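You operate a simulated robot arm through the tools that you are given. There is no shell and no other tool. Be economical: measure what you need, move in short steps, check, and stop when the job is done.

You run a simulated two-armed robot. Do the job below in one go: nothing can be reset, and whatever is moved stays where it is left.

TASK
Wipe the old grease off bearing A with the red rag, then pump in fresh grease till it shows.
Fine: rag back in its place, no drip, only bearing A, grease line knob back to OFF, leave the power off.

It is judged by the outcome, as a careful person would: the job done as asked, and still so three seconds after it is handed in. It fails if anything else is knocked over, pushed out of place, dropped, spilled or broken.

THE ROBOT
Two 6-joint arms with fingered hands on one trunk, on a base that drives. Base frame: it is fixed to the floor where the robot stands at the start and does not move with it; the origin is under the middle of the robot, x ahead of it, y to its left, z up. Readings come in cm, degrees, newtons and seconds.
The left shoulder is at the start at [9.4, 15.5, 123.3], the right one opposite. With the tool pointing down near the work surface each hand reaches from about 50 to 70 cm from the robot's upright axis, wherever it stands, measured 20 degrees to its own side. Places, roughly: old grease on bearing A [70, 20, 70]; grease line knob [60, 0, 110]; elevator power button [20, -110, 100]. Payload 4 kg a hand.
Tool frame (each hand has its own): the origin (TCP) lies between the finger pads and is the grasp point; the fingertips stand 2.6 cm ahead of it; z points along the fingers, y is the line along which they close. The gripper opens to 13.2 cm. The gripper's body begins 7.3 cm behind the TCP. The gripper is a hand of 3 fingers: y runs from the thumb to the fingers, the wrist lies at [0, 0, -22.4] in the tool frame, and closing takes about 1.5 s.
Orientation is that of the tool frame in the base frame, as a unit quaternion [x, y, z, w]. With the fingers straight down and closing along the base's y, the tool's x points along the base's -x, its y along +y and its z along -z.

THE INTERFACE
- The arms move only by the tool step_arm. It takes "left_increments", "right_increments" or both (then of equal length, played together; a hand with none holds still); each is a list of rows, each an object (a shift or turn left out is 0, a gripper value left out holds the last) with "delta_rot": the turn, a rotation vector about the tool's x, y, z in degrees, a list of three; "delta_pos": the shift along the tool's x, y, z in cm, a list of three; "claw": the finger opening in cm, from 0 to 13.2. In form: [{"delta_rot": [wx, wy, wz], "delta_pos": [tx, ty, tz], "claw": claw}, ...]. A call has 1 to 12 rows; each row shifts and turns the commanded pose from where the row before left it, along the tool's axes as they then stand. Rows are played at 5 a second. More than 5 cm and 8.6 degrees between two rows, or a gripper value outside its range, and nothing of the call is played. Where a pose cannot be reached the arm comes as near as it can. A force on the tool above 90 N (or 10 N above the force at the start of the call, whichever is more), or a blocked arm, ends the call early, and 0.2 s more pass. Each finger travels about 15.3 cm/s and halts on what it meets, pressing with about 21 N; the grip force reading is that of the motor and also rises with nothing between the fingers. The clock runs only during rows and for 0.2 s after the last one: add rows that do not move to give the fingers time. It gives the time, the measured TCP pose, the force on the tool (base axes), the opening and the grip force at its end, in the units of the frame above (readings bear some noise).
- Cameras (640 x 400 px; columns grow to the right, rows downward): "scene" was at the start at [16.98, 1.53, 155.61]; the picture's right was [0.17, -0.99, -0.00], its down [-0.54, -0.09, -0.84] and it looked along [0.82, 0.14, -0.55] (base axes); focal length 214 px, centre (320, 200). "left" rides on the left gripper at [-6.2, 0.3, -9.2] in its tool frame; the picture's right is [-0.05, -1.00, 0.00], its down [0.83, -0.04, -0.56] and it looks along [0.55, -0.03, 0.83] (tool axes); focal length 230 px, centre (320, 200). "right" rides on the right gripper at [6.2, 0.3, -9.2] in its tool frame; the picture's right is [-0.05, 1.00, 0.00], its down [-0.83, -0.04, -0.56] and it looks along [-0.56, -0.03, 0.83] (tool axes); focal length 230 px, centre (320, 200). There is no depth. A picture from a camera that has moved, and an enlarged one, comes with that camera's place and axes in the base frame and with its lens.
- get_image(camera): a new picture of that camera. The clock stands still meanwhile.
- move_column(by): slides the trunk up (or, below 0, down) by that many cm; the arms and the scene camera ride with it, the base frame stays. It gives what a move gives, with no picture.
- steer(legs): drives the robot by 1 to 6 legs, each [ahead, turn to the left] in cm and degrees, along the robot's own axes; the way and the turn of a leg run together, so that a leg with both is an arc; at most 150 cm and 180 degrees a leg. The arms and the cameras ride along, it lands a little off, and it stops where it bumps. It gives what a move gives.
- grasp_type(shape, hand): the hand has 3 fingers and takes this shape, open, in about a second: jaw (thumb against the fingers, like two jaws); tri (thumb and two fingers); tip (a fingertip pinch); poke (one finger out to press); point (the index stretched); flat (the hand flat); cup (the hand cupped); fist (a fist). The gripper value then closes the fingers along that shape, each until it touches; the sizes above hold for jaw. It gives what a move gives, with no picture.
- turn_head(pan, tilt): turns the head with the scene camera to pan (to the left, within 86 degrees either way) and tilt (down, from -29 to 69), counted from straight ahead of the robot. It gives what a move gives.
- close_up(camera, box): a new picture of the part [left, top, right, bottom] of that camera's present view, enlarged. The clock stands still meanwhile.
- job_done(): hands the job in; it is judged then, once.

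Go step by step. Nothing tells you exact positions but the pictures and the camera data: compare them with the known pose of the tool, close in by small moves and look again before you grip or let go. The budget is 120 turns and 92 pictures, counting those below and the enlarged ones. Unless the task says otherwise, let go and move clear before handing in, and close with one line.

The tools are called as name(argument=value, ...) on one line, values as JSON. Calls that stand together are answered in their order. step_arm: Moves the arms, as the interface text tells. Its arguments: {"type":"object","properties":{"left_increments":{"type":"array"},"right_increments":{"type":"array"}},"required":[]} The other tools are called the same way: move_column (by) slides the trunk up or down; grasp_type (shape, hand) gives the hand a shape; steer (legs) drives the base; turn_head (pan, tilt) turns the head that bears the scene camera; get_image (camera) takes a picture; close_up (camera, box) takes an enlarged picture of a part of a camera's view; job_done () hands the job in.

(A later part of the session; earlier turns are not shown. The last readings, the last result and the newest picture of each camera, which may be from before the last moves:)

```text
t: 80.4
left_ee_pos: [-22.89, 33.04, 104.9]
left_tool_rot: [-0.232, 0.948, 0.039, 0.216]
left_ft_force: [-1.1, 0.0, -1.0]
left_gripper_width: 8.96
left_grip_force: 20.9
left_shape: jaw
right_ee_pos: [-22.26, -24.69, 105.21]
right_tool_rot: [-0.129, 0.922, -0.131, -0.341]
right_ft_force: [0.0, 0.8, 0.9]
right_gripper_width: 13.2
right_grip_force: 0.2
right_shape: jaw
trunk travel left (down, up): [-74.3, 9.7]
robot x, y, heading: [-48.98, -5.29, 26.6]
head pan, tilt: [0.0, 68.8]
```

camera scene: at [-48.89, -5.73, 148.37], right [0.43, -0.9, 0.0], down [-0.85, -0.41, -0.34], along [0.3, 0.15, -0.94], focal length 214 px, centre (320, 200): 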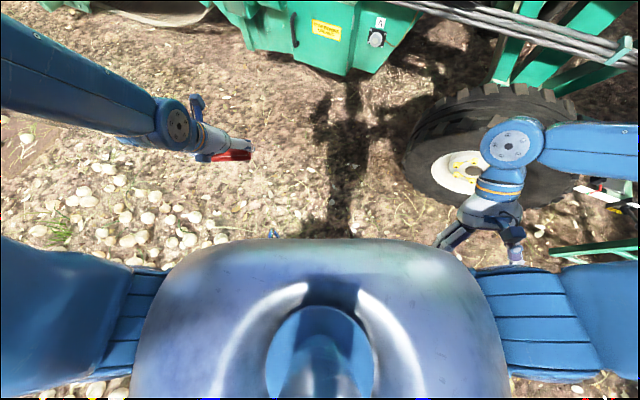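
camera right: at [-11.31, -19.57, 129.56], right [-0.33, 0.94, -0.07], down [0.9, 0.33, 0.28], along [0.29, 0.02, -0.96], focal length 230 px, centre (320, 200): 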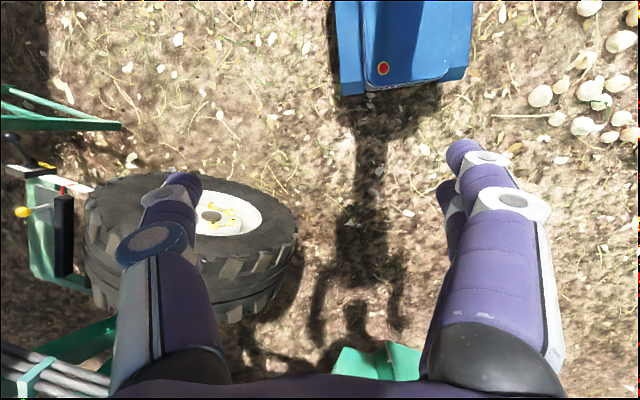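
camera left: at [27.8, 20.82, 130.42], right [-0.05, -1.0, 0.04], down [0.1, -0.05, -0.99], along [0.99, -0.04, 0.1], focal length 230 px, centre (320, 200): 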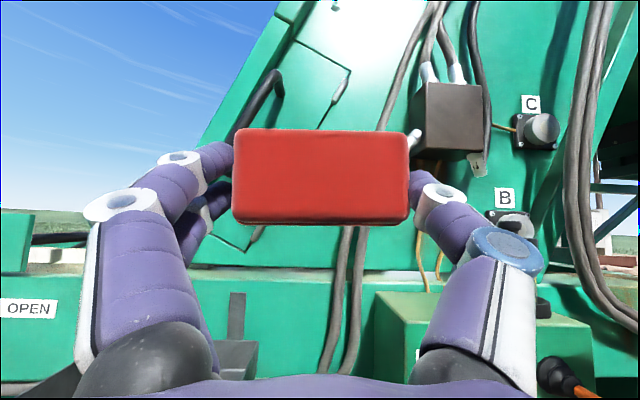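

Free again. I turn to heading 0 and look.

steer(legs=[[0, -26.5]])

turn_head(pan=10, tilt=32)

get_image(camera="scene")

get_image(camera="left")

```text
t: 81.6
left_ee_pos: [-15.33, 28.81, 103.91]
left_tool_rot: [-0.143, 0.968, 0.02, 0.205]
left_ft_force: [0.6, 1.2, -1.1]
left_gripper_width: 8.94
left_grip_force: 21.1
left_shape: jaw
right_ee_pos: [-24.59, -27.23, 104.57]
right_tool_rot: [-0.013, 0.921, -0.096, -0.378]
right_ft_force: [0.0, -0.3, -0.1]
right_gripper_width: 13.19
right_grip_force: 0.0
right_shape: jaw
trunk travel left (down, up): [-74.3, 9.7]
robot x, y, heading: [-49.09, -5.19, 17.2]
head pan, tilt: [0.0, 68.8]
stopped in leg 1: the robot was blocked; the commanded pose is now the measured one
```

```text
t: 82.6
left_ee_pos: [-15.55, 28.77, 103.9]
left_tool_rot: [-0.142, 0.968, 0.019, 0.205]
left_ft_force: [-0.3, 1.0, -2.0]
left_gripper_width: 8.95
left_grip_force: 21.1
left_shape: jaw
right_ee_pos: [-24.79, -27.41, 104.59]
right_tool_rot: [-0.015, 0.921, -0.096, -0.377]
right_ft_force: [-1.0, 0.1, -0.4]
right_gripper_width: 13.21
right_grip_force: 0.0
right_shape: jaw
trunk travel left (down, up): [-74.3, 9.7]
robot x, y, heading: [-49.31, -4.98, 17.1]
head pan, tilt: [10.0, 32.0]
```

```text
29 pictures are left
camera scene: at [-33.47, 1.59, 153.14], right [0.46, -0.89, 0.0], down [-0.49, -0.25, -0.84], along [0.74, 0.39, -0.55], focal length 214 px, centre (320, 200)
```

scene: 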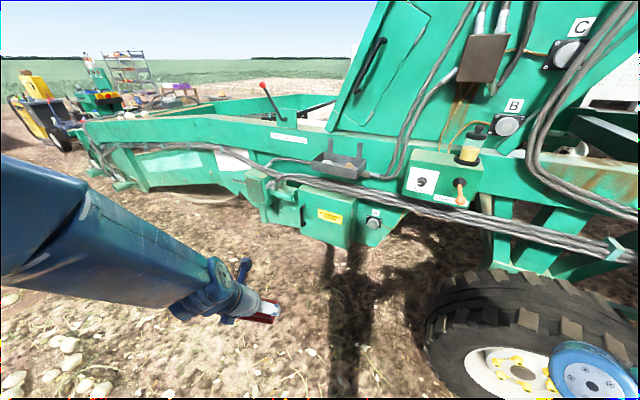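

```text
28 pictures are left
camera left: at [-13.82, 29.88, 114.86], right [0.33, -0.94, 0.04], down [-0.93, -0.32, 0.18], along [-0.15, -0.1, -0.98], focal length 230 px, centre (320, 200)
```

left: 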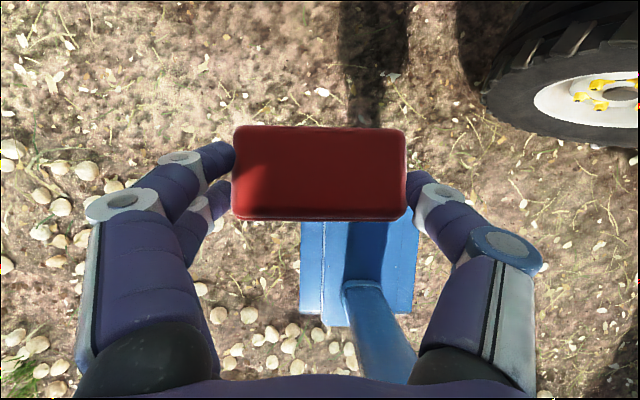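

Upright again and the rag is still held. I go a bit further forward before finishing the turn.

steer(legs=[[12, 0], [0, -17]])

```text
t: 84.3
left_ee_pos: [-2.47, 28.85, 104.14]
left_tool_rot: [-0.096, 0.976, 0.009, 0.193]
left_ft_force: [-0.2, -0.8, -0.9]
left_gripper_width: 8.93
left_grip_force: 21.1
left_shape: jaw
right_ee_pos: [-15.74, -26.14, 105.03]
right_tool_rot: [0.007, 0.921, -0.078, -0.382]
right_ft_force: [-0.6, 0.4, -0.4]
right_gripper_width: 13.19
right_grip_force: 0.0
right_shape: jaw
trunk travel left (down, up): [-74.3, 9.7]
robot x, y, heading: [-37.72, -1.53, 13.0]
head pan, tilt: [10.0, 32.0]
stopped in leg 2: the robot was blocked; the commanded pose is now the measured one
```

The right arm has folded in against the body, which is probably what blocks. I extend it forward and level it again.

step_arm(right_increments=[{"delta_pos": [-1.4, 0, -2.8]}, {"delta_pos": [-1.4, 0, -2.8]}, {"delta_pos": [-1.4, 0, -2.8]}, {"delta_pos": [-1.4, 0, -2.8]}, {"delta_pos": [-1.4, 0, -2.8]}, {"delta_pos": [-1.4, 0, -2.8]}, {"delta_rot": [0, -8, 0]}, {"delta_rot": [0, -8, 0]}, {"delta_rot": [0, -8, 0]}, {"delta_rot": [0, -8, 0]}, {"delta_rot": [0, -8, 0]}, {}])

get_image(camera="right")

```text
t: 87.0
left_ee_pos: [-2.16, 29.06, 103.83]
left_tool_rot: [-0.095, 0.977, 0.008, 0.191]
left_ft_force: [0.0, -1.0, -1.1]
left_gripper_width: 8.96
left_grip_force: 21.1
left_shape: jaw
right_ee_pos: [4.98, -22.88, 107.07]
right_tool_rot: [-0.022, 0.995, -0.079, -0.057]
right_ft_force: [0.0, 0.6, 0.2]
right_gripper_width: 13.17
right_grip_force: 0.0
right_shape: jaw
right hand out of reach, approached as far as the arm can: row 10, 11
trunk travel left (down, up): [-74.3, 9.7]
robot x, y, heading: [-38.01, -1.19, 13.1]
head pan, tilt: [10.0, 32.0]
```

```text
27 pictures are left
camera right: at [-0.09, -21.33, 116.82], right [0.0, 0.99, -0.16], down [0.89, 0.07, 0.45], along [0.46, -0.14, -0.88], focal length 230 px, centre (320, 200)
```

right: 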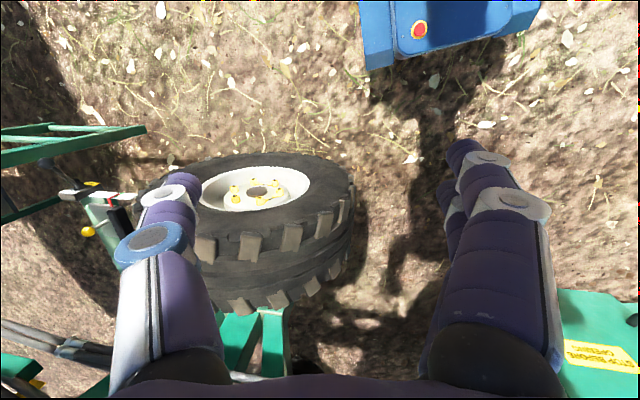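

Now the same for the left arm: forward, up, and back to a 35° tilt.

step_arm(left_increments=[{"delta_pos": [-3.9, 0, -1.66]}, {"delta_pos": [-3.9, 0, -1.66]}, {"delta_pos": [-3.9, 0, -1.66]}, {"delta_pos": [-3.9, 0, -1.66]}, {"delta_pos": [-3.9, 0, -1.66]}, {"delta_pos": [-3.9, 0, -1.66]}, {"delta_pos": [-3.9, 0, -1.66]}, {"delta_pos": [-3.9, 0, -1.66]}, {"delta_rot": [0, -6.7, 0]}, {"delta_rot": [0, -6.7, 0]}, {}])

steer(legs=[[0, -13]])

get_image(camera="scene")

```text
t: 89.3
left_ee_pos: [21.02, 34.07, 127.7]
left_tool_rot: [-0.095, 0.946, 0.02, 0.308]
left_ft_force: [-0.2, -0.6, -0.9]
left_gripper_width: 8.91
left_grip_force: 20.7
left_shape: jaw
left hand out of reach, approached as far as the arm can: row 1
right_ee_pos: [5.12, -22.78, 107.08]
right_tool_rot: [-0.022, 0.995, -0.079, -0.057]
right_ft_force: [0.8, 0.6, 0.3]
right_gripper_width: 13.17
right_grip_force: 0.1
right_shape: jaw
trunk travel left (down, up): [-74.3, 9.7]
robot x, y, heading: [-37.8, -1.28, 12.8]
head pan, tilt: [10.0, 32.0]
```

```text
t: 90.6
left_ee_pos: [27.41, 19.71, 127.9]
left_tool_rot: [0.015, 0.951, -0.016, 0.308]
left_ft_force: [-0.4, -0.8, 0.3]
left_gripper_width: 8.96
left_grip_force: 20.6
left_shape: jaw
right_ee_pos: [-1.01, -31.99, 107.23]
right_tool_rot: [0.092, 0.991, -0.073, -0.066]
right_ft_force: [-0.1, -0.8, 0.3]
right_gripper_width: 13.2
right_grip_force: 0.0
right_shape: jaw
trunk travel left (down, up): [-74.3, 9.7]
robot x, y, heading: [-37.62, -1.26, 0.1]
head pan, tilt: [10.0, 32.0]
```

```text
26 pictures are left
camera scene: at [-20.77, 0.34, 153.14], right [0.17, -0.99, 0.0], down [-0.54, -0.09, -0.84], along [0.83, 0.14, -0.55], focal length 214 px, centre (320, 200)
```

scene: 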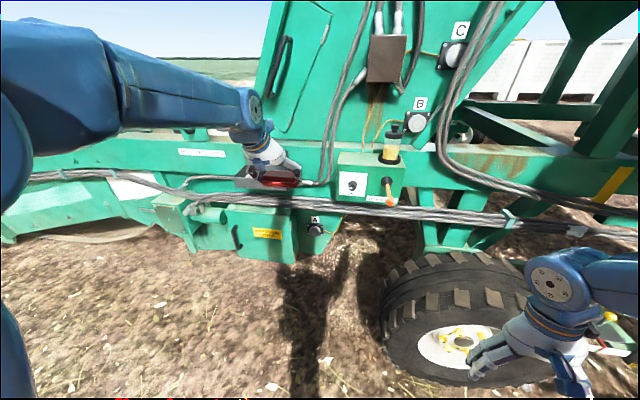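

Restored: rag held, tilt 36°, heading 0. Now a forward S-manoeuvre, well clear of the box, shifts the robot about 13 cm to the right.

steer(legs=[[0, -30], [26, 0], [0, 30]])

get_image(camera="left")

```text
t: 95.4
left_ee_pos: [47.87, 6.37, 129.0]
left_tool_rot: [0.011, 0.948, -0.014, 0.316]
left_ft_force: [-0.7, -0.3, -0.9]
left_gripper_width: 8.93
left_grip_force: 21.1
left_shape: jaw
right_ee_pos: [20.54, -45.11, 106.39]
right_tool_rot: [0.089, 0.99, -0.075, -0.078]
right_ft_force: [-0.4, -0.1, 0.5]
right_gripper_width: 13.2
right_grip_force: 0.0
right_shape: jaw
trunk travel left (down, up): [-74.3, 9.7]
robot x, y, heading: [-14.87, -15.61, -0.0]
head pan, tilt: [10.0, 32.0]
```

```text
25 pictures are left
camera left: at [47.28, 7.05, 140.04], right [0.01, -1.0, 0.05], down [-1.0, -0.01, -0.05], along [0.05, -0.05, -1.0], focal length 230 px, centre (320, 200)
```

left: 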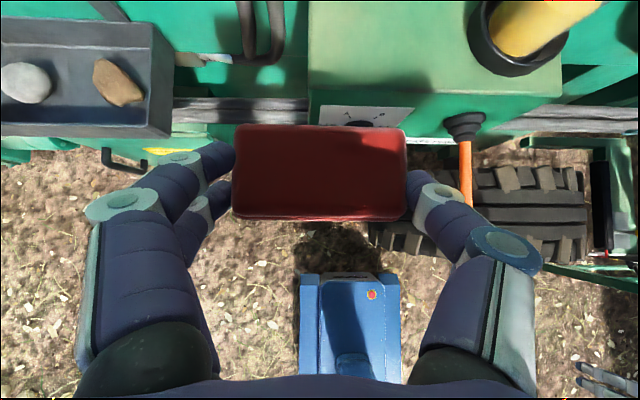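

Good view of the box ahead. I shift the hand 6.3 cm to the right, correct the small yaw/roll errors, then drive ahead.

step_arm(left_increments=[{"delta_pos": [0, -3.15, 0]}, {"delta_pos": [0, -3.15, 0]}, {"delta_rot": [-3.4, 1.1, -3.1]}, {}])

steer(legs=[[14.5, 0]])

get_image(camera="left")

```text
t: 96.4
left_ee_pos: [46.56, 0.39, 128.29]
left_tool_rot: [-0.024, 0.954, 0.006, 0.298]
left_ft_force: [-0.6, -0.2, -0.3]
left_gripper_width: 8.93
left_grip_force: 20.4
left_shape: jaw
left hand out of reach, approached as far as the arm can: row 1
right_ee_pos: [17.53, -44.9, 105.12]
right_tool_rot: [0.084, 0.988, -0.078, -0.106]
right_ft_force: [0.6, 0.1, -0.4]
right_gripper_width: 13.21
right_grip_force: 0.1
right_shape: jaw
trunk travel left (down, up): [-74.3, 9.7]
robot x, y, heading: [-14.92, -15.59, 0.0]
head pan, tilt: [10.0, 32.0]
```

```text
t: 97.8
left_ee_pos: [59.45, 0.64, 131.01]
left_tool_rot: [-0.024, 0.947, 0.005, 0.321]
left_ft_force: [-1.3, 0.4, 1.1]
left_gripper_width: 8.95
left_grip_force: 20.3
left_shape: jaw
right_ee_pos: [31.57, -44.92, 106.41]
right_tool_rot: [0.086, 0.99, -0.076, -0.084]
right_ft_force: [1.3, -0.1, 1.8]
right_gripper_width: 13.19
right_grip_force: 0.0
right_shape: jaw
trunk travel left (down, up): [-74.3, 9.7]
robot x, y, heading: [-0.06, -15.15, -0.1]
head pan, tilt: [10.0, 32.0]
```

```text
24 pictures are left
camera left: at [58.66, 1.09, 141.93], right [0.09, -1.0, 0.04], down [-0.99, -0.09, -0.07], along [0.07, -0.03, -1.0], focal length 230 px, centre (320, 200)
```

left: 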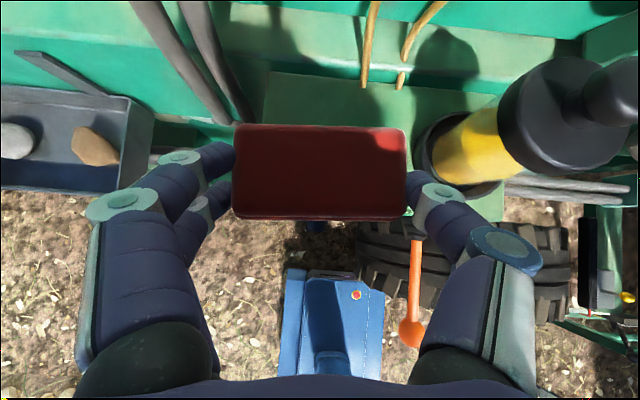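

Positioned in front. I move over the rag's place and down to about 4 cm above it.

step_arm(left_increments=[{"delta_rot": [0, 1.5, 0.6]}, {"delta_pos": [-0.42, -0.17, 2.37]}, {"delta_pos": [-0.42, -0.17, 2.37]}, {"delta_pos": [-0.42, -0.17, 2.37]}, {}])

get_image(camera="left")

```text
t: 99.0
left_ee_pos: [65.72, 0.36, 125.92]
left_tool_rot: [-0.02, 0.951, 0.007, 0.309]
left_ft_force: [0.5, -0.7, -0.6]
left_gripper_width: 8.94
left_grip_force: 21.4
left_shape: jaw
left hand out of reach, approached as far as the arm can: row 1
right_ee_pos: [30.48, -44.6, 104.6]
right_tool_rot: [0.082, 0.986, -0.08, -0.12]
right_ft_force: [1.0, 0.3, -0.5]
right_gripper_width: 13.19
right_grip_force: 0.1
right_shape: jaw
trunk travel left (down, up): [-74.3, 9.7]
robot x, y, heading: [-0.09, -15.04, 0.1]
head pan, tilt: [10.0, 32.0]
```

```text
23 pictures are left
camera left: at [65.26, 0.73, 136.92], right [0.08, -1.0, 0.03], down [-1.0, -0.09, -0.04], along [0.04, -0.03, -1.0], focal length 230 px, centre (320, 200)
```

left: 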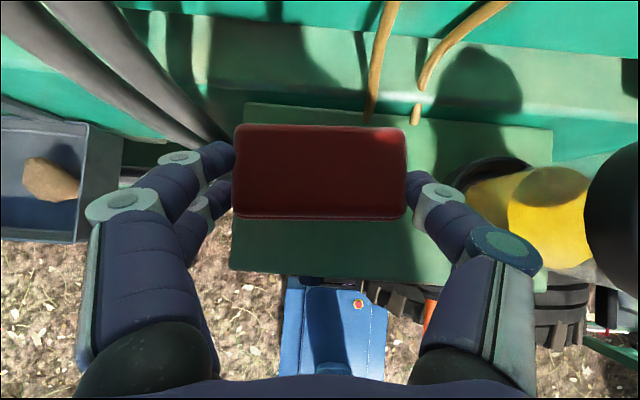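

Nearly over the place; I correct x by -1.3 and descend to just above the surface.

step_arm(left_increments=[{"delta_pos": [1.06, -0.1, 0.72]}, {"delta_pos": [1.06, -0.1, 0.72]}, {"delta_pos": [1.06, -0.05, 0.72]}, {}])

get_image(camera="left")

close_up(camera="scene", box=[320, 100, 480, 220])

```text
t: 100.0
left_ee_pos: [64.69, 0.16, 122.17]
left_tool_rot: [-0.02, 0.951, 0.007, 0.308]
left_ft_force: [-0.1, -0.1, -0.8]
left_gripper_width: 8.93
left_grip_force: 20.8
left_shape: jaw
right_ee_pos: [30.82, -44.68, 104.53]
right_tool_rot: [0.081, 0.986, -0.08, -0.121]
right_ft_force: [-0.5, 0.0, 0.1]
right_gripper_width: 13.2
right_grip_force: 0.0
right_shape: jaw
trunk travel left (down, up): [-74.3, 9.7]
robot x, y, heading: [-0.23, -14.95, 0.1]
head pan, tilt: [10.0, 32.0]
```

```text
22 pictures are left
camera left: at [64.25, 0.47, 133.04], right [0.08, -1.0, 0.03], down [-1.0, -0.09, -0.04], along [0.04, -0.03, -1.0], focal length 230 px, centre (320, 200)
```

left: 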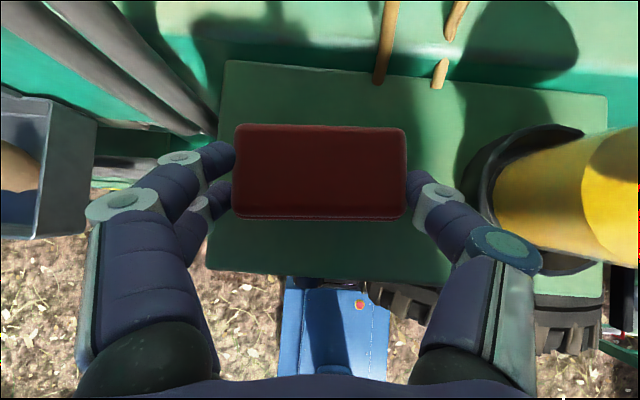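

```text
3.33 times, centred on (400, 160) of scene
camera zoom: at [16.84, -13.72, 153.14], right [0.18, -0.98, 0.0], down [-0.54, -0.09, -0.84], along [0.82, 0.15, -0.55], focal length 715 px, centre (53, 333)
```

zoom: 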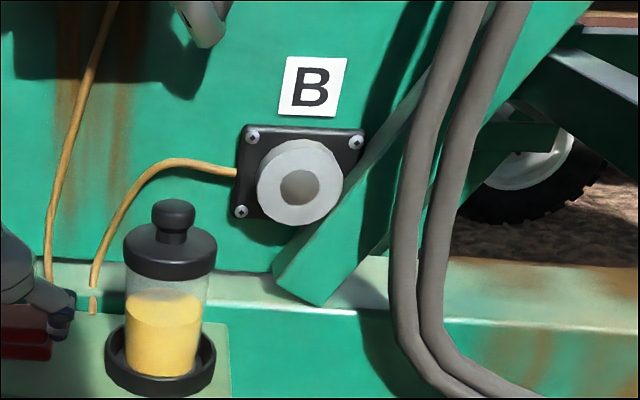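

Matches the view before pickup. I set it down gently.

step_arm(left_increments=[{"delta_pos": [0.42, 0, 0.05]}, {"delta_pos": [0.26, 0, 0.38]}, {}])

```text
t: 100.8
left_ee_pos: [64.25, 0.22, 121.45]
left_tool_rot: [-0.02, 0.95, 0.007, 0.311]
left_ft_force: [-0.4, 0.7, 7.9]
left_gripper_width: 8.95
left_grip_force: 21.3
left_shape: jaw
right_ee_pos: [30.68, -44.66, 104.75]
right_tool_rot: [0.081, 0.986, -0.081, -0.12]
right_ft_force: [0.5, 0.8, -1.3]
right_gripper_width: 13.18
right_grip_force: 0.1
right_shape: jaw
trunk travel left (down, up): [-74.3, 9.7]
robot x, y, heading: [-0.18, -15.4, 0.1]
head pan, tilt: [10.0, 32.0]
```

It rests on the box (8 N). I open moderately and lift straight off.

step_arm(left_increments=[{"claw": 9.6}, {"claw": 10.5}, {"claw": 11.6}, {}, {"delta_pos": [-1.2, 0, -1.6]}, {"delta_pos": [-2.4, 0, -3.2]}, {"delta_pos": [-2.4, 0, -3.2]}, {}])

get_image(camera="left")

```text
t: 102.6
left_ee_pos: [64.37, 0.07, 131.44]
left_tool_rot: [-0.02, 0.951, 0.007, 0.308]
left_ft_force: [1.4, 0.3, 0.2]
left_gripper_width: 11.58
left_grip_force: 0.1
left_shape: jaw
right_ee_pos: [30.82, -44.69, 104.68]
right_tool_rot: [0.082, 0.986, -0.08, -0.121]
right_ft_force: [0.7, 0.4, -0.1]
right_gripper_width: 13.19
right_grip_force: 0.0
right_shape: jaw
trunk travel left (down, up): [-74.3, 9.7]
robot x, y, heading: [-0.06, -15.3, -0.0]
head pan, tilt: [10.0, 32.0]
```

```text
20 pictures are left
camera left: at [63.89, 0.41, 142.38], right [0.08, -1.0, 0.03], down [-1.0, -0.09, -0.04], along [0.04, -0.03, -1.0], focal length 230 px, centre (320, 200)
```

left: 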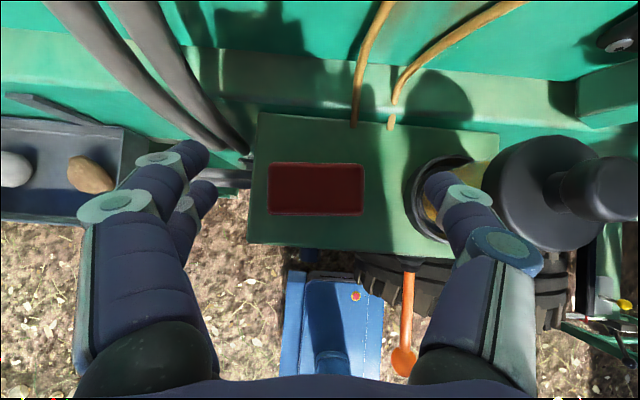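

The rag is back in place at (65.8, 0.2). The knob tip is at about (56.5, 0, 109) and the pump lever reaches out to a ball at about (44, -14, 110). I back off, extend the left hand and level its fingers for the knob.

steer(legs=[[-26, 0]])

step_arm(left_increments=[{"delta_pos": [-3.24, 0, 2.36]}, {"delta_pos": [-3.24, 0, 2.36]}, {"delta_pos": [-3.24, 0, 2.36]}, {"delta_rot": [0, -8, 0]}, {"delta_rot": [0, -8, 0]}, {"delta_rot": [0, -8, 0]}, {"delta_rot": [0, -8, 0]}, {"delta_rot": [0, -8, 0]}, {"delta_rot": [0, -8, 0]}, {"delta_rot": [0, -6, 0]}, {}])

```text
t: 104.5
left_ee_pos: [38.6, -0.49, 131.07]
left_tool_rot: [-0.018, 0.952, 0.009, 0.306]
left_ft_force: [-0.9, 0.3, 0.4]
left_gripper_width: 11.59
left_grip_force: 0.0
left_shape: jaw
right_ee_pos: [4.84, -45.07, 104.53]
right_tool_rot: [0.084, 0.986, -0.078, -0.123]
right_ft_force: [0.2, 0.0, -0.2]
right_gripper_width: 13.23
right_grip_force: 0.1
right_shape: jaw
trunk travel left (down, up): [-74.3, 9.7]
robot x, y, heading: [-26.58, -14.88, 0.1]
head pan, tilt: [10.0, 32.0]
```

```text
t: 105.5
left_ee_pos: [44.93, 0.19, 134.71]
left_tool_rot: [-0.02, 0.923, 0.009, 0.383]
left_ft_force: [-0.3, -0.2, 0.5]
left_gripper_width: 11.61
left_grip_force: 0.1
left_shape: jaw
right_ee_pos: [-1.46, -44.52, 103.19]
right_tool_rot: [0.08, 0.979, -0.083, -0.166]
right_ft_force: [-1.5, 0.0, -0.5]
right_gripper_width: 13.19
right_grip_force: 0.0
right_shape: jaw
trunk travel left (down, up): [-74.3, 9.7]
robot x, y, heading: [-26.22, -15.12, -0.2]
head pan, tilt: [10.0, 32.0]
stopped in row 5 (left hand): the arm was blocked; the commanded pose is now the measured one
```

The arm stalled midway through a pose change, as before; a bit more extension helped last time, so I repeat that.

step_arm(left_increments=[{"delta_pos": [-2.1, 0, 2.1]}, {"delta_pos": [-2.1, 0, 2.1]}, {"delta_rot": [0, -5, 0]}, {"delta_rot": [0, -5, 0]}, {"delta_rot": [0, -5, 0]}, {"delta_rot": [0, -5, 0]}, {"delta_rot": [0, -5, 0]}, {"delta_rot": [0, -5, 0]}, {"delta_rot": [0, -5, 0]}, {"delta_rot": [0, -5, 0]}, {}], right_increments=[{"delta_pos": [-3, 0, -2]}, {"delta_pos": [-3, 0, -2]}, {"delta_pos": [-3, 0, -2]}, {"delta_pos": [-3, 0, -2]}, {"delta_rot": [0, -6, 0]}, {"delta_rot": [0, -6, 0]}, {"delta_rot": [0, -6, 0]}, {}, {}, {}, {}])

```text
t: 106.2
left_ee_pos: [49.49, 0.63, 136.51]
left_tool_rot: [-0.022, 0.918, 0.008, 0.396]
left_ft_force: [-0.2, 0.0, -0.1]
left_gripper_width: 11.59
left_grip_force: 0.1
left_shape: jaw
right_ee_pos: [4.51, -45.11, 106.08]
right_tool_rot: [0.078, 0.983, -0.082, -0.147]
right_ft_force: [0.2, 0.3, 0.1]
right_gripper_width: 13.2
right_grip_force: 0.1
right_shape: jaw
trunk travel left (down, up): [-74.3, 9.7]
robot x, y, heading: [-26.05, -15.1, 0.1]
head pan, tilt: [10.0, 32.0]
stopped in row 3 (left hand): the arm was blocked; the commanded pose is now the measured one
```

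I follow the earlier successful path instead: lower and slightly back first, then pitch, then up and forward.

step_arm(left_increments=[{"delta_pos": [3.55, 0, 0.85]}, {"delta_pos": [3.55, 0, 0.85]}, {"delta_pos": [3.55, 0, 0.85]}, {"delta_rot": [0, -6, 0]}, {"delta_rot": [0, -6, 0]}, {}])

```text
t: 106.5
left_ee_pos: [46.73, 0.92, 136.12]
left_tool_rot: [-0.023, 0.915, 0.008, 0.402]
left_ft_force: [-0.3, 0.0, -1.0]
left_gripper_width: 11.62
left_grip_force: 0.0
left_shape: jaw
right_ee_pos: [1.95, -44.81, 105.04]
right_tool_rot: [0.075, 0.978, -0.085, -0.174]
right_ft_force: [-0.6, -0.2, -0.4]
right_gripper_width: 13.17
right_grip_force: 0.0
right_shape: jaw
trunk travel left (down, up): [-74.3, 9.7]
robot x, y, heading: [-26.41, -15.3, -0.2]
head pan, tilt: [10.0, 32.0]
stopped in row 1 (left hand): the arm was blocked; the commanded pose is now the measured one
```

get_image(camera="scene")

```text
19 pictures are left
camera scene: at [-9.33, -13.75, 153.15], right [0.17, -0.98, 0.0], down [-0.54, -0.09, -0.84], along [0.82, 0.15, -0.55], focal length 214 px, centre (320, 200)
```

scene: 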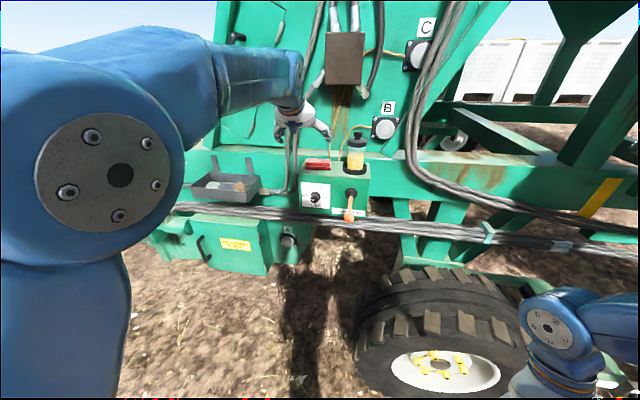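

step_arm(left_increments=[{"delta_pos": [1.4, 0, -1.5]}, {"delta_pos": [1.4, 0, -1.5]}, {"delta_pos": [1.4, 0, -1.5]}, {"delta_pos": [1.4, 0, -1.5]}, {}], right_increments=[{"delta_pos": [-3, 0, -2]}, {"delta_pos": [-3, 0, -2]}, {"delta_rot": [0, -7, 0]}, {"delta_rot": [0, -7, 0]}, {"delta_rot": [0, -6, 0]}])

step_arm(left_increments=[{"delta_pos": [2.2, 0, 2.0]}, {"delta_pos": [2.2, 0, 2.0]}, {"delta_pos": [2.2, 0, 2.0]}, {"delta_rot": [0, -5, 0]}, {"delta_rot": [0, -5, 0]}, {}])

```text
t: 107.7
left_ee_pos: [39.3, 0.52, 134.76]
left_tool_rot: [-0.022, 0.918, 0.008, 0.395]
left_ft_force: [0.0, 0.3, -0.4]
left_gripper_width: 11.6
left_grip_force: 0.1
left_shape: jaw
right_ee_pos: [12.11, -44.95, 105.37]
right_tool_rot: [0.062, 0.993, -0.096, 0.022]
right_ft_force: [-0.3, 0.2, 0.2]
right_gripper_width: 13.22
right_grip_force: 0.1
right_shape: jaw
right hand out of reach, approached as far as the arm can: row 4, 5
trunk travel left (down, up): [-74.3, 9.7]
robot x, y, heading: [-26.29, -15.1, -0.4]
head pan, tilt: [10.0, 32.0]
```

```text
t: 109.1
left_ee_pos: [39.3, 0.59, 126.22]
left_tool_rot: [-0.029, 0.883, 0.004, 0.468]
left_ft_force: [0.0, -0.3, -0.2]
left_gripper_width: 11.58
left_grip_force: 0.0
left_shape: jaw
right_ee_pos: [12.0, -44.92, 105.43]
right_tool_rot: [0.062, 0.993, -0.095, 0.022]
right_ft_force: [0.4, 0.6, -0.5]
right_gripper_width: 13.2
right_grip_force: 0.1
right_shape: jaw
trunk travel left (down, up): [-74.3, 9.7]
robot x, y, heading: [-26.44, -15.24, 0.1]
head pan, tilt: [10.0, 32.0]
```

Good, that works. Now up/forward, then pitch the rest.

step_arm(left_increments=[{"delta_rot": [0, -4, 0]}, {"delta_pos": [-3.06, 0, 0.95]}, {"delta_pos": [-3.06, 0, 0.95]}, {"delta_pos": [-3.06, 0, 0.95]}, {"delta_pos": [-3.06, 0, 0.95]}, {"delta_pos": [-0.4, 0, 2]}, {}])

step_arm(left_increments=[{"delta_rot": [0, -8, 0]}, {"delta_rot": [0, -8, 0]}, {"delta_rot": [0, -8, 0]}, {"delta_rot": [0, -6, 0]}, {}])

```text
t: 110.7
left_ee_pos: [50.27, 0.52, 135.02]
left_tool_rot: [-0.019, 0.873, 0.005, 0.488]
left_ft_force: [0.2, 0.3, 0.2]
left_gripper_width: 11.59
left_grip_force: 0.0
left_shape: jaw
left hand out of reach, approached as far as the arm can: row 1
right_ee_pos: [11.89, -44.94, 105.47]
right_tool_rot: [0.062, 0.993, -0.096, 0.022]
right_ft_force: [-0.7, -0.6, 0.1]
right_gripper_width: 13.21
right_grip_force: 0.0
right_shape: jaw
trunk travel left (down, up): [-74.3, 9.7]
robot x, y, heading: [-26.04, -15.86, -0.1]
head pan, tilt: [10.0, 32.0]
```

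```text
t: 111.9
left_ee_pos: [50.33, 0.58, 135.21]
left_tool_rot: [-0.017, 0.717, 0.009, 0.697]
left_ft_force: [-0.7, -0.2, -0.5]
left_gripper_width: 11.6
left_grip_force: 0.0
left_shape: jaw
left hand out of reach, approached as far as the arm can: row 2, 3
right_ee_pos: [12.03, -44.89, 105.46]
right_tool_rot: [0.061, 0.993, -0.096, 0.021]
right_ft_force: [-0.3, 0.0, -0.4]
right_gripper_width: 13.22
right_grip_force: 0.1
right_shape: jaw
trunk travel left (down, up): [-74.3, 9.7]
robot x, y, heading: [-26.17, -15.75, -0.1]
head pan, tilt: [10.0, 32.0]
```

Fingers level at 88°. I narrow the opening and lower by trunk to knob height, staying clear of the lever.

step_arm(left_increments=[{"claw": 7.5, "delta_rot": [0, -1.5, 0]}, {}, {}])

move_column(by=-25.5)

get_image(camera="left")

```text
t: 112.7
left_ee_pos: [50.33, 0.51, 135.16]
left_tool_rot: [-0.016, 0.708, 0.009, 0.706]
left_ft_force: [-0.2, 0.0, 0.0]
left_gripper_width: 7.54
left_grip_force: 0.1
left_shape: jaw
right_ee_pos: [12.08, -44.85, 105.49]
right_tool_rot: [0.062, 0.993, -0.096, 0.021]
right_ft_force: [-0.5, -0.3, -0.4]
right_gripper_width: 13.2
right_grip_force: 0.1
right_shape: jaw
trunk travel left (down, up): [-74.3, 9.7]
robot x, y, heading: [-26.22, -15.51, -0.1]
head pan, tilt: [10.0, 32.0]
```

```text
t: 115.3
left_ee_pos: [50.33, 0.55, 109.76]
left_tool_rot: [-0.016, 0.708, 0.008, 0.706]
left_ft_force: [-0.3, 0.3, -0.4]
left_gripper_width: 7.58
left_grip_force: 0.1
left_shape: jaw
right_ee_pos: [12.15, -45.02, 80.24]
right_tool_rot: [0.063, 0.993, -0.095, 0.027]
right_ft_force: [0.0, -0.4, 0.0]
right_gripper_width: 13.18
right_grip_force: 0.0
right_shape: jaw
trunk travel left (down, up): [-48.8, 35.2]
robot x, y, heading: [-26.06, -15.25, 0.1]
head pan, tilt: [10.0, 32.0]
```

```text
18 pictures are left
camera left: at [41.14, 0.67, 115.82], right [0.03, -1.0, 0.06], down [-0.56, -0.07, -0.83], along [0.83, -0.01, -0.56], focal length 230 px, centre (320, 200)
```

left: 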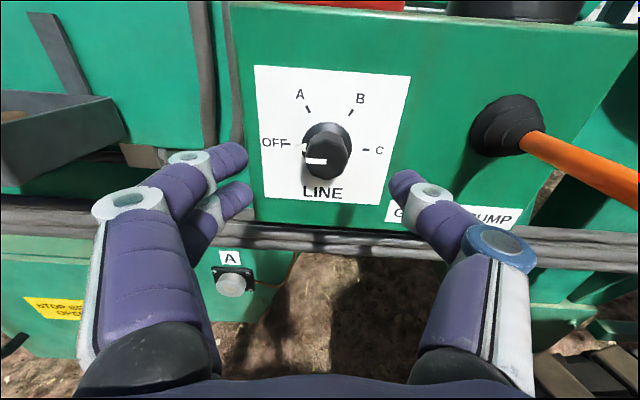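

The knob (OFF at left, A next) is straight ahead: axis at about y 0.35, z 109.2, tip x 56.5. I move the open fingers around it.

step_arm(left_increments=[{"delta_pos": [0.5, -0.2, 1], "claw": 6}, {"delta_pos": [0, 0, 1.5]}, {"delta_pos": [0, 0, 1.5]}, {"delta_pos": [0, 0, 1.6]}, {}])

get_image(camera="left")

```text
t: 116.5
left_ee_pos: [56.02, 0.61, 109.3]
left_tool_rot: [-0.016, 0.708, 0.008, 0.706]
left_ft_force: [-0.8, 0.4, -0.6]
left_gripper_width: 6.06
left_grip_force: 0.0
left_shape: jaw
right_ee_pos: [12.04, -45.0, 80.34]
right_tool_rot: [0.063, 0.993, -0.095, 0.026]
right_ft_force: [0.1, 0.3, 0.0]
right_gripper_width: 13.22
right_grip_force: 0.0
right_shape: jaw
trunk travel left (down, up): [-48.8, 35.2]
robot x, y, heading: [-26.42, -15.54, 0.1]
head pan, tilt: [10.0, 32.0]
```

```text
17 pictures are left
camera left: at [46.84, 0.61, 115.31], right [0.03, -1.0, 0.06], down [-0.56, -0.07, -0.83], along [0.83, -0.01, -0.56], focal length 230 px, centre (320, 200)
```

left: 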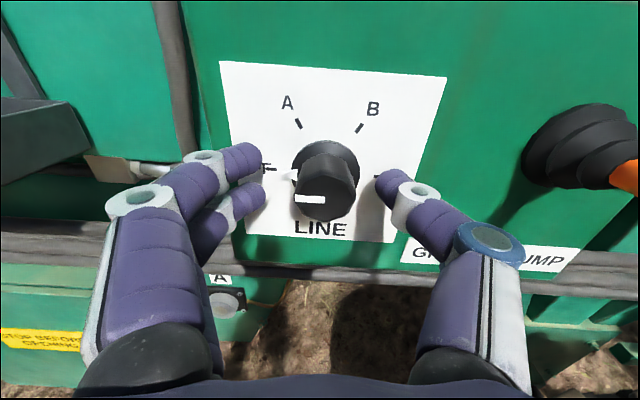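

Knob is between the fingers. I centre and close.

step_arm(left_increments=[{"delta_pos": [0.1, -0.35, 0.2]}, {"claw": 2}, {}, {}, {}, {}])

close_up(camera="left", box=[200, 50, 460, 250])

```text
t: 117.9
left_ee_pos: [56.31, -0.08, 108.99]
left_tool_rot: [-0.016, 0.708, 0.009, 0.706]
left_ft_force: [2.6, -0.2, 1.4]
left_gripper_width: 2.21
left_grip_force: 20.9
left_shape: jaw
right_ee_pos: [12.14, -44.98, 80.21]
right_tool_rot: [0.063, 0.993, -0.094, 0.026]
right_ft_force: [-0.7, -0.2, -0.1]
right_gripper_width: 13.19
right_grip_force: 0.0
right_shape: jaw
trunk travel left (down, up): [-48.8, 35.2]
robot x, y, heading: [-26.06, -15.33, -0.2]
head pan, tilt: [10.0, 32.0]
```

```text
2.00 times, centred on (330, 150) of left
camera zoom: at [47.07, 0.23, 115.22], right [0.03, -1.0, 0.06], down [-0.56, -0.07, -0.83], along [0.83, -0.01, -0.56], focal length 460 px, centre (300, 300)
```

zoom: 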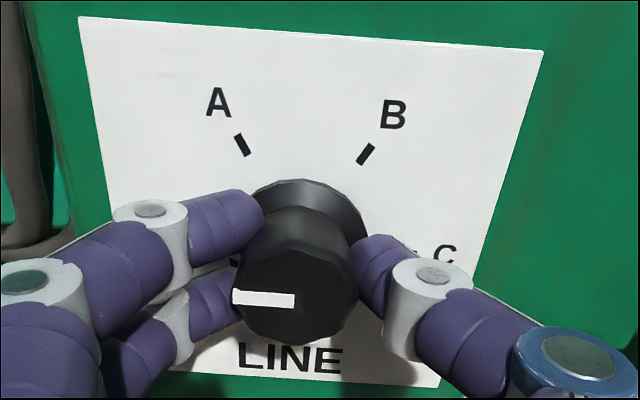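

Firm grip. I turn clockwise (about +x) 60° toward A.

step_arm(left_increments=[{"delta_rot": [0, 0, 7.5]}, {"delta_rot": [0, 0, 7.5]}, {"delta_rot": [0, 0, 7.5]}, {"delta_rot": [0, 0, 7.5]}, {"delta_rot": [0, 0, 7.5]}, {"delta_rot": [0, 0, 7.5]}, {"delta_rot": [0, 0, 7.5]}, {"delta_rot": [0, 0, 7.5]}, {}])

get_image(camera="left")

```text
t: 119.9
left_ee_pos: [56.26, 0.1, 109.09]
left_tool_rot: [0.341, 0.621, 0.361, 0.607]
left_ft_force: [5.5, -2.2, 0.3]
left_gripper_width: 2.22
left_grip_force: 20.7
left_shape: jaw
right_ee_pos: [12.18, -44.89, 80.13]
right_tool_rot: [0.064, 0.993, -0.095, 0.024]
right_ft_force: [-0.6, 1.0, -0.4]
right_gripper_width: 13.19
right_grip_force: 0.0
right_shape: jaw
trunk travel left (down, up): [-48.8, 35.2]
robot x, y, heading: [-26.29, -15.23, -0.3]
head pan, tilt: [10.0, 32.0]
```

```text
15 pictures are left
camera left: at [47.23, -5.35, 112.35], right [0.01, -0.55, -0.83], down [-0.58, 0.68, -0.46], along [0.81, 0.49, -0.31], focal length 230 px, centre (320, 200)
```

left: 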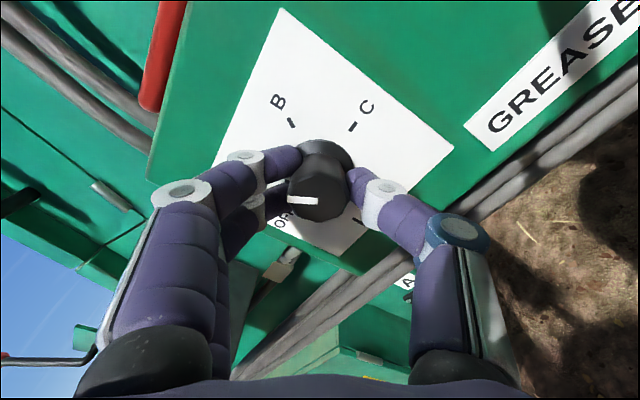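

The knob turned with the hand by 60°. I open, back off, and unroll the hand.

step_arm(left_increments=[{"claw": 4}, {"claw": 6.5}, {}, {"delta_pos": [0, 0, -2]}, {"delta_pos": [0, 0, -3]}, {"delta_pos": [0, 0, -3]}, {"delta_pos": [0, 0, -3]}, {}])

step_arm(left_increments=[{"delta_rot": [0, 0, -7.5]}, {"delta_rot": [0, 0, -7.5]}, {"delta_rot": [0, 0, -7.5]}, {"delta_rot": [0, 0, -7.5]}, {"delta_rot": [0, 0, -7.5]}, {"delta_rot": [0, 0, -7.5]}, {"delta_rot": [0, 0, -7.5]}, {"delta_rot": [0, 0, -7.5]}, {}])

get_image(camera="left")

```text
t: 121.7
left_ee_pos: [45.22, -0.28, 109.04]
left_tool_rot: [0.34, 0.622, 0.36, 0.607]
left_ft_force: [0.0, 0.0, 0.5]
left_gripper_width: 6.45
left_grip_force: 0.1
left_shape: jaw
right_ee_pos: [12.23, -44.95, 80.35]
right_tool_rot: [0.064, 0.993, -0.094, 0.026]
right_ft_force: [-0.9, -0.4, 0.1]
right_gripper_width: 13.2
right_grip_force: 0.1
right_shape: jaw
trunk travel left (down, up): [-48.8, 35.2]
robot x, y, heading: [-26.2, -15.38, -0.2]
head pan, tilt: [10.0, 32.0]
```

```text
t: 123.7
left_ee_pos: [45.29, -0.09, 109.11]
left_tool_rot: [-0.016, 0.708, 0.009, 0.706]
left_ft_force: [1.0, 0.1, 0.2]
left_gripper_width: 6.42
left_grip_force: 0.0
left_shape: jaw
right_ee_pos: [12.25, -44.96, 80.21]
right_tool_rot: [0.063, 0.993, -0.095, 0.025]
right_ft_force: [-0.4, 0.4, 0.1]
right_gripper_width: 13.2
right_grip_force: 0.0
right_shape: jaw
trunk travel left (down, up): [-48.8, 35.2]
robot x, y, heading: [-26.39, -15.3, -0.1]
head pan, tilt: [10.0, 32.0]
```

```text
14 pictures are left
camera left: at [36.0, -0.02, 115.25], right [0.03, -1.0, 0.06], down [-0.56, -0.07, -0.83], along [0.83, -0.01, -0.56], focal length 230 px, centre (320, 200)
```

left: 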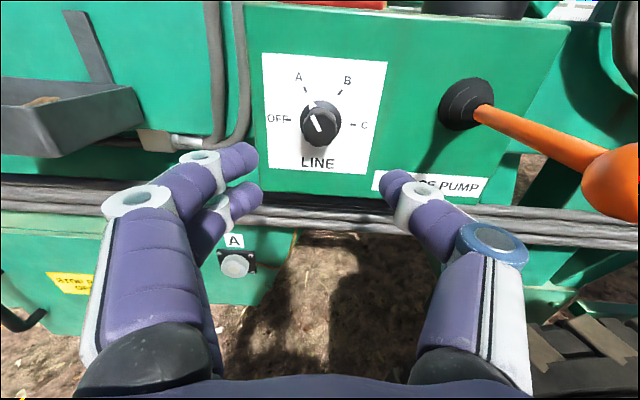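

The knob points to A. Now for the lever: its ball is at about (46, -14, 110.8), pivot at (59, -13.3, 112). I pull the hand back and turn the robot 11° to face it.

step_arm(left_increments=[{"delta_pos": [0, 0, -2.7], "claw": 8}, {"delta_pos": [0, 0, -2.7]}, {"delta_pos": [-1.2, 0, -2.7]}, {}])

steer(legs=[[0, -11]])

get_image(camera="left")

```text
t: 124.7
left_ee_pos: [40.22, 0.78, 105.65]
left_tool_rot: [-0.039, 0.731, -0.008, 0.682]
left_ft_force: [-0.5, -0.6, -0.3]
left_gripper_width: 7.96
left_grip_force: 0.1
left_shape: jaw
left hand out of reach, approached as far as the arm can: row 3
right_ee_pos: [12.1, -44.95, 80.23]
right_tool_rot: [0.063, 0.993, -0.095, 0.026]
right_ft_force: [0.5, -0.4, -0.3]
right_gripper_width: 13.19
right_grip_force: 0.1
right_shape: jaw
trunk travel left (down, up): [-48.8, 35.2]
robot x, y, heading: [-26.43, -15.18, -0.3]
head pan, tilt: [10.0, 32.0]
```

```text
t: 125.8
left_ee_pos: [41.99, -12.16, 105.86]
left_tool_rot: [0.03, 0.729, -0.073, 0.68]
left_ft_force: [-0.1, 0.6, 0.2]
left_gripper_width: 7.94
left_grip_force: 0.0
left_shape: jaw
right_ee_pos: [5.9, -51.68, 80.28]
right_tool_rot: [0.157, 0.983, -0.097, 0.017]
right_ft_force: [-0.1, 0.1, 0.0]
right_gripper_width: 13.18
right_grip_force: 0.0
right_shape: jaw
trunk travel left (down, up): [-48.8, 35.2]
robot x, y, heading: [-26.18, -15.08, -11.3]
head pan, tilt: [10.0, 32.0]
```

```text
13 pictures are left
camera left: at [33.38, -9.99, 112.48], right [-0.14, -0.98, 0.12], down [-0.62, -0.01, -0.79], along [0.78, -0.18, -0.6], focal length 230 px, centre (320, 200)
```

left: 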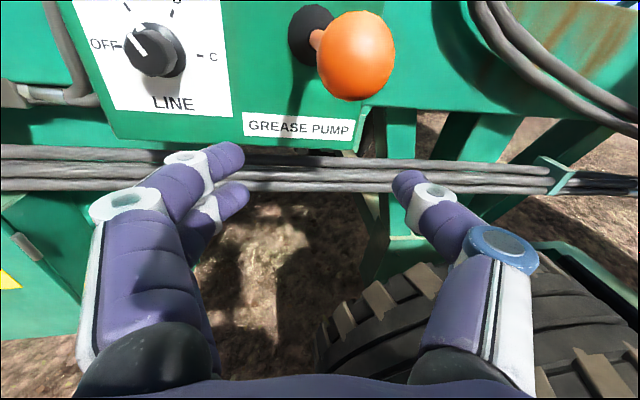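

The ball is at about (47, -13.8, 111.3). I shift right, raise to its height, with the fingers still short of it.

step_arm(left_increments=[{"delta_pos": [0, -1.2, -1.5]}, {"delta_pos": [-2.7, 0, 0]}, {"delta_pos": [-2.7, 0, 0]}, {"delta_pos": [0, 0, 1]}, {}])

get_image(camera="left")

```text
t: 127.0
left_ee_pos: [43.4, -12.29, 110.39]
left_tool_rot: [0.031, 0.724, -0.072, 0.685]
left_ft_force: [0.9, -0.2, 0.8]
left_gripper_width: 7.99
left_grip_force: 0.0
left_shape: jaw
left hand out of reach, approached as far as the arm can: row 1, 2, 3
right_ee_pos: [3.63, -51.15, 79.21]
right_tool_rot: [0.155, 0.983, -0.097, -0.005]
right_ft_force: [-0.3, -0.4, -0.1]
right_gripper_width: 13.2
right_grip_force: 0.1
right_shape: jaw
trunk travel left (down, up): [-48.8, 35.2]
robot x, y, heading: [-25.88, -15.4, -10.7]
head pan, tilt: [10.0, 32.0]
```

```text
12 pictures are left
camera left: at [34.74, -10.27, 116.77], right [-0.14, -0.98, 0.11], down [-0.61, -0.01, -0.8], along [0.78, -0.18, -0.59], focal length 230 px, centre (320, 200)
```

left: 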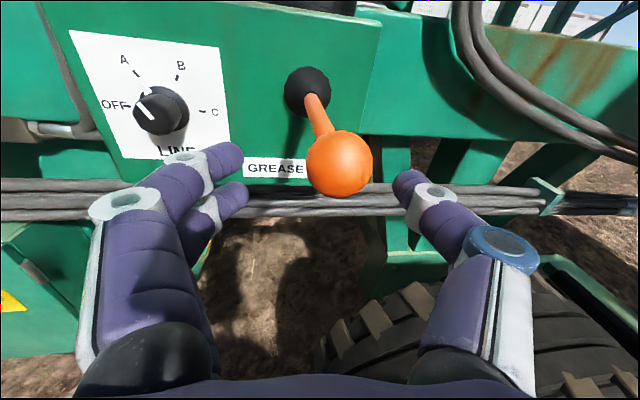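

The ball lies between the fingers. I go forward 3 cm and close.

step_arm(left_increments=[{"delta_pos": [0, -0.45, 1.5]}, {"delta_pos": [-0.2, -0.45, 1.5]}, {}, {"claw": 3}, {}, {}, {}])

get_image(camera="left")

```text
t: 128.6
left_ee_pos: [45.81, -13.72, 110.91]
left_tool_rot: [0.03, 0.723, -0.073, 0.687]
left_ft_force: [0.1, 0.0, 0.2]
left_gripper_width: 3.03
left_grip_force: 0.1
left_shape: jaw
right_ee_pos: [3.68, -51.13, 79.23]
right_tool_rot: [0.154, 0.983, -0.096, -0.004]
right_ft_force: [-0.2, -0.3, 0.1]
right_gripper_width: 13.22
right_grip_force: 0.0
right_shape: jaw
trunk travel left (down, up): [-48.8, 35.2]
robot x, y, heading: [-25.62, -15.04, -11.0]
head pan, tilt: [10.0, 32.0]
```

```text
11 pictures are left
camera left: at [37.27, -11.62, 117.28], right [-0.14, -0.98, 0.12], down [-0.6, -0.01, -0.8], along [0.79, -0.18, -0.59], focal length 230 px, centre (320, 200)
```

left: 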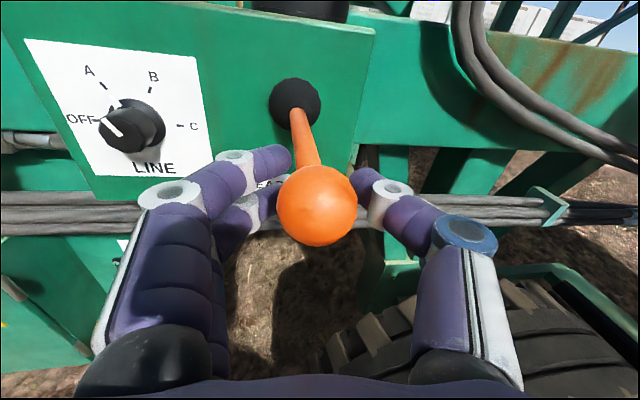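

Almost gripped; I close further.

step_arm(left_increments=[{"claw": 1}, {}, {}, {}])

```text
t: 129.6
left_ee_pos: [46.06, -13.66, 110.91]
left_tool_rot: [0.029, 0.723, -0.075, 0.686]
left_ft_force: [-1.3, 3.4, -0.2]
left_gripper_width: 1.11
left_grip_force: 0.0
left_shape: jaw
right_ee_pos: [3.57, -51.04, 79.31]
right_tool_rot: [0.154, 0.983, -0.096, -0.004]
right_ft_force: [0.5, 0.2, 0.5]
right_gripper_width: 13.2
right_grip_force: 0.0
right_shape: jaw
trunk travel left (down, up): [-48.8, 35.2]
robot x, y, heading: [-26.44, -15.35, -11.1]
head pan, tilt: [10.0, 32.0]
```

The fingertips seem to have closed around the rod just behind the ball. I close fully and try a small downward stroke.

step_arm(left_increments=[{"claw": 0}, {}, {}, {"delta_pos": [1.2, 0, 0.1]}, {"delta_pos": [1.2, 0, 0.2]}, {"delta_pos": [1.2, 0, 0.3]}, {}])

get_image(camera="left")

```text
t: 131.2
left_ee_pos: [46.4, -13.89, 107.19]
left_tool_rot: [0.03, 0.722, -0.074, 0.687]
left_ft_force: [6.8, 7.2, 8.0]
left_gripper_width: 0.11
left_grip_force: 21.2
left_shape: jaw
right_ee_pos: [3.6, -51.15, 79.32]
right_tool_rot: [0.154, 0.983, -0.097, -0.005]
right_ft_force: [0.4, 0.3, -0.1]
right_gripper_width: 13.16
right_grip_force: 0.0
right_shape: jaw
trunk travel left (down, up): [-48.8, 35.2]
robot x, y, heading: [-26.28, -15.04, -11.0]
head pan, tilt: [10.0, 32.0]
```

```text
10 pictures are left
camera left: at [37.67, -11.79, 113.59], right [-0.14, -0.98, 0.12], down [-0.6, -0.01, -0.8], along [0.79, -0.18, -0.59], focal length 230 px, centre (320, 200)
```

left: 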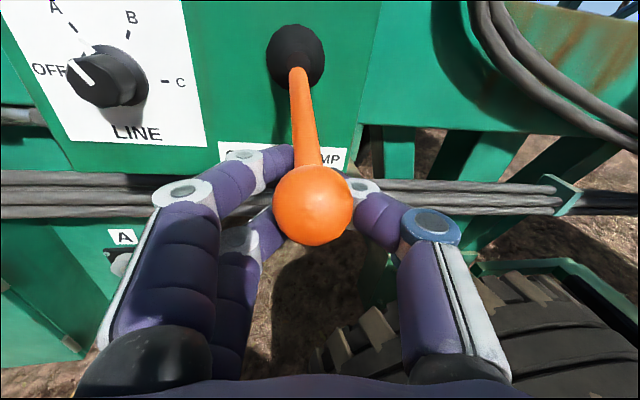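

The lever follows downward with light force. I complete the down stroke and come back up.

step_arm(left_increments=[{"delta_pos": [1.2, 0, 0.4]}, {"delta_pos": [1.2, 0, 0.5]}, {"delta_pos": [1.2, 0, 0.6]}, {"delta_pos": [-1.2, 0, -0.6]}, {"delta_pos": [-1.2, 0, -0.5]}, {"delta_pos": [-1.2, 0, -0.4]}, {"delta_pos": [-1.2, 0, -0.3]}, {"delta_pos": [-1.2, 0, -0.2]}, {"delta_pos": [-1.2, 0, -0.1]}, {}])

get_image(camera="left")

```text
t: 133.4
left_ee_pos: [46.59, -13.58, 109.52]
left_tool_rot: [0.03, 0.733, -0.071, 0.675]
left_ft_force: [-14.3, -3.3, -48.1]
left_gripper_width: 0.0
left_grip_force: 20.9
left_shape: jaw
right_ee_pos: [4.05, -51.16, 79.0]
right_tool_rot: [0.154, 0.983, -0.096, -0.006]
right_ft_force: [-0.4, -0.3, -0.2]
right_gripper_width: 13.2
right_grip_force: 0.1
right_shape: jaw
trunk travel left (down, up): [-48.8, 35.2]
robot x, y, heading: [-26.2, -15.22, -11.1]
head pan, tilt: [10.0, 32.0]
```

```text
9 pictures are left
camera left: at [38.11, -11.63, 116.23], right [-0.13, -0.98, 0.11], down [-0.62, -0.01, -0.78], along [0.77, -0.18, -0.61], focal length 230 px, centre (320, 200)
```

left: 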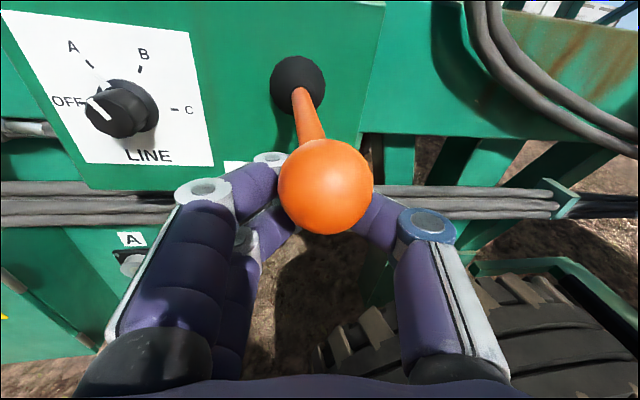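

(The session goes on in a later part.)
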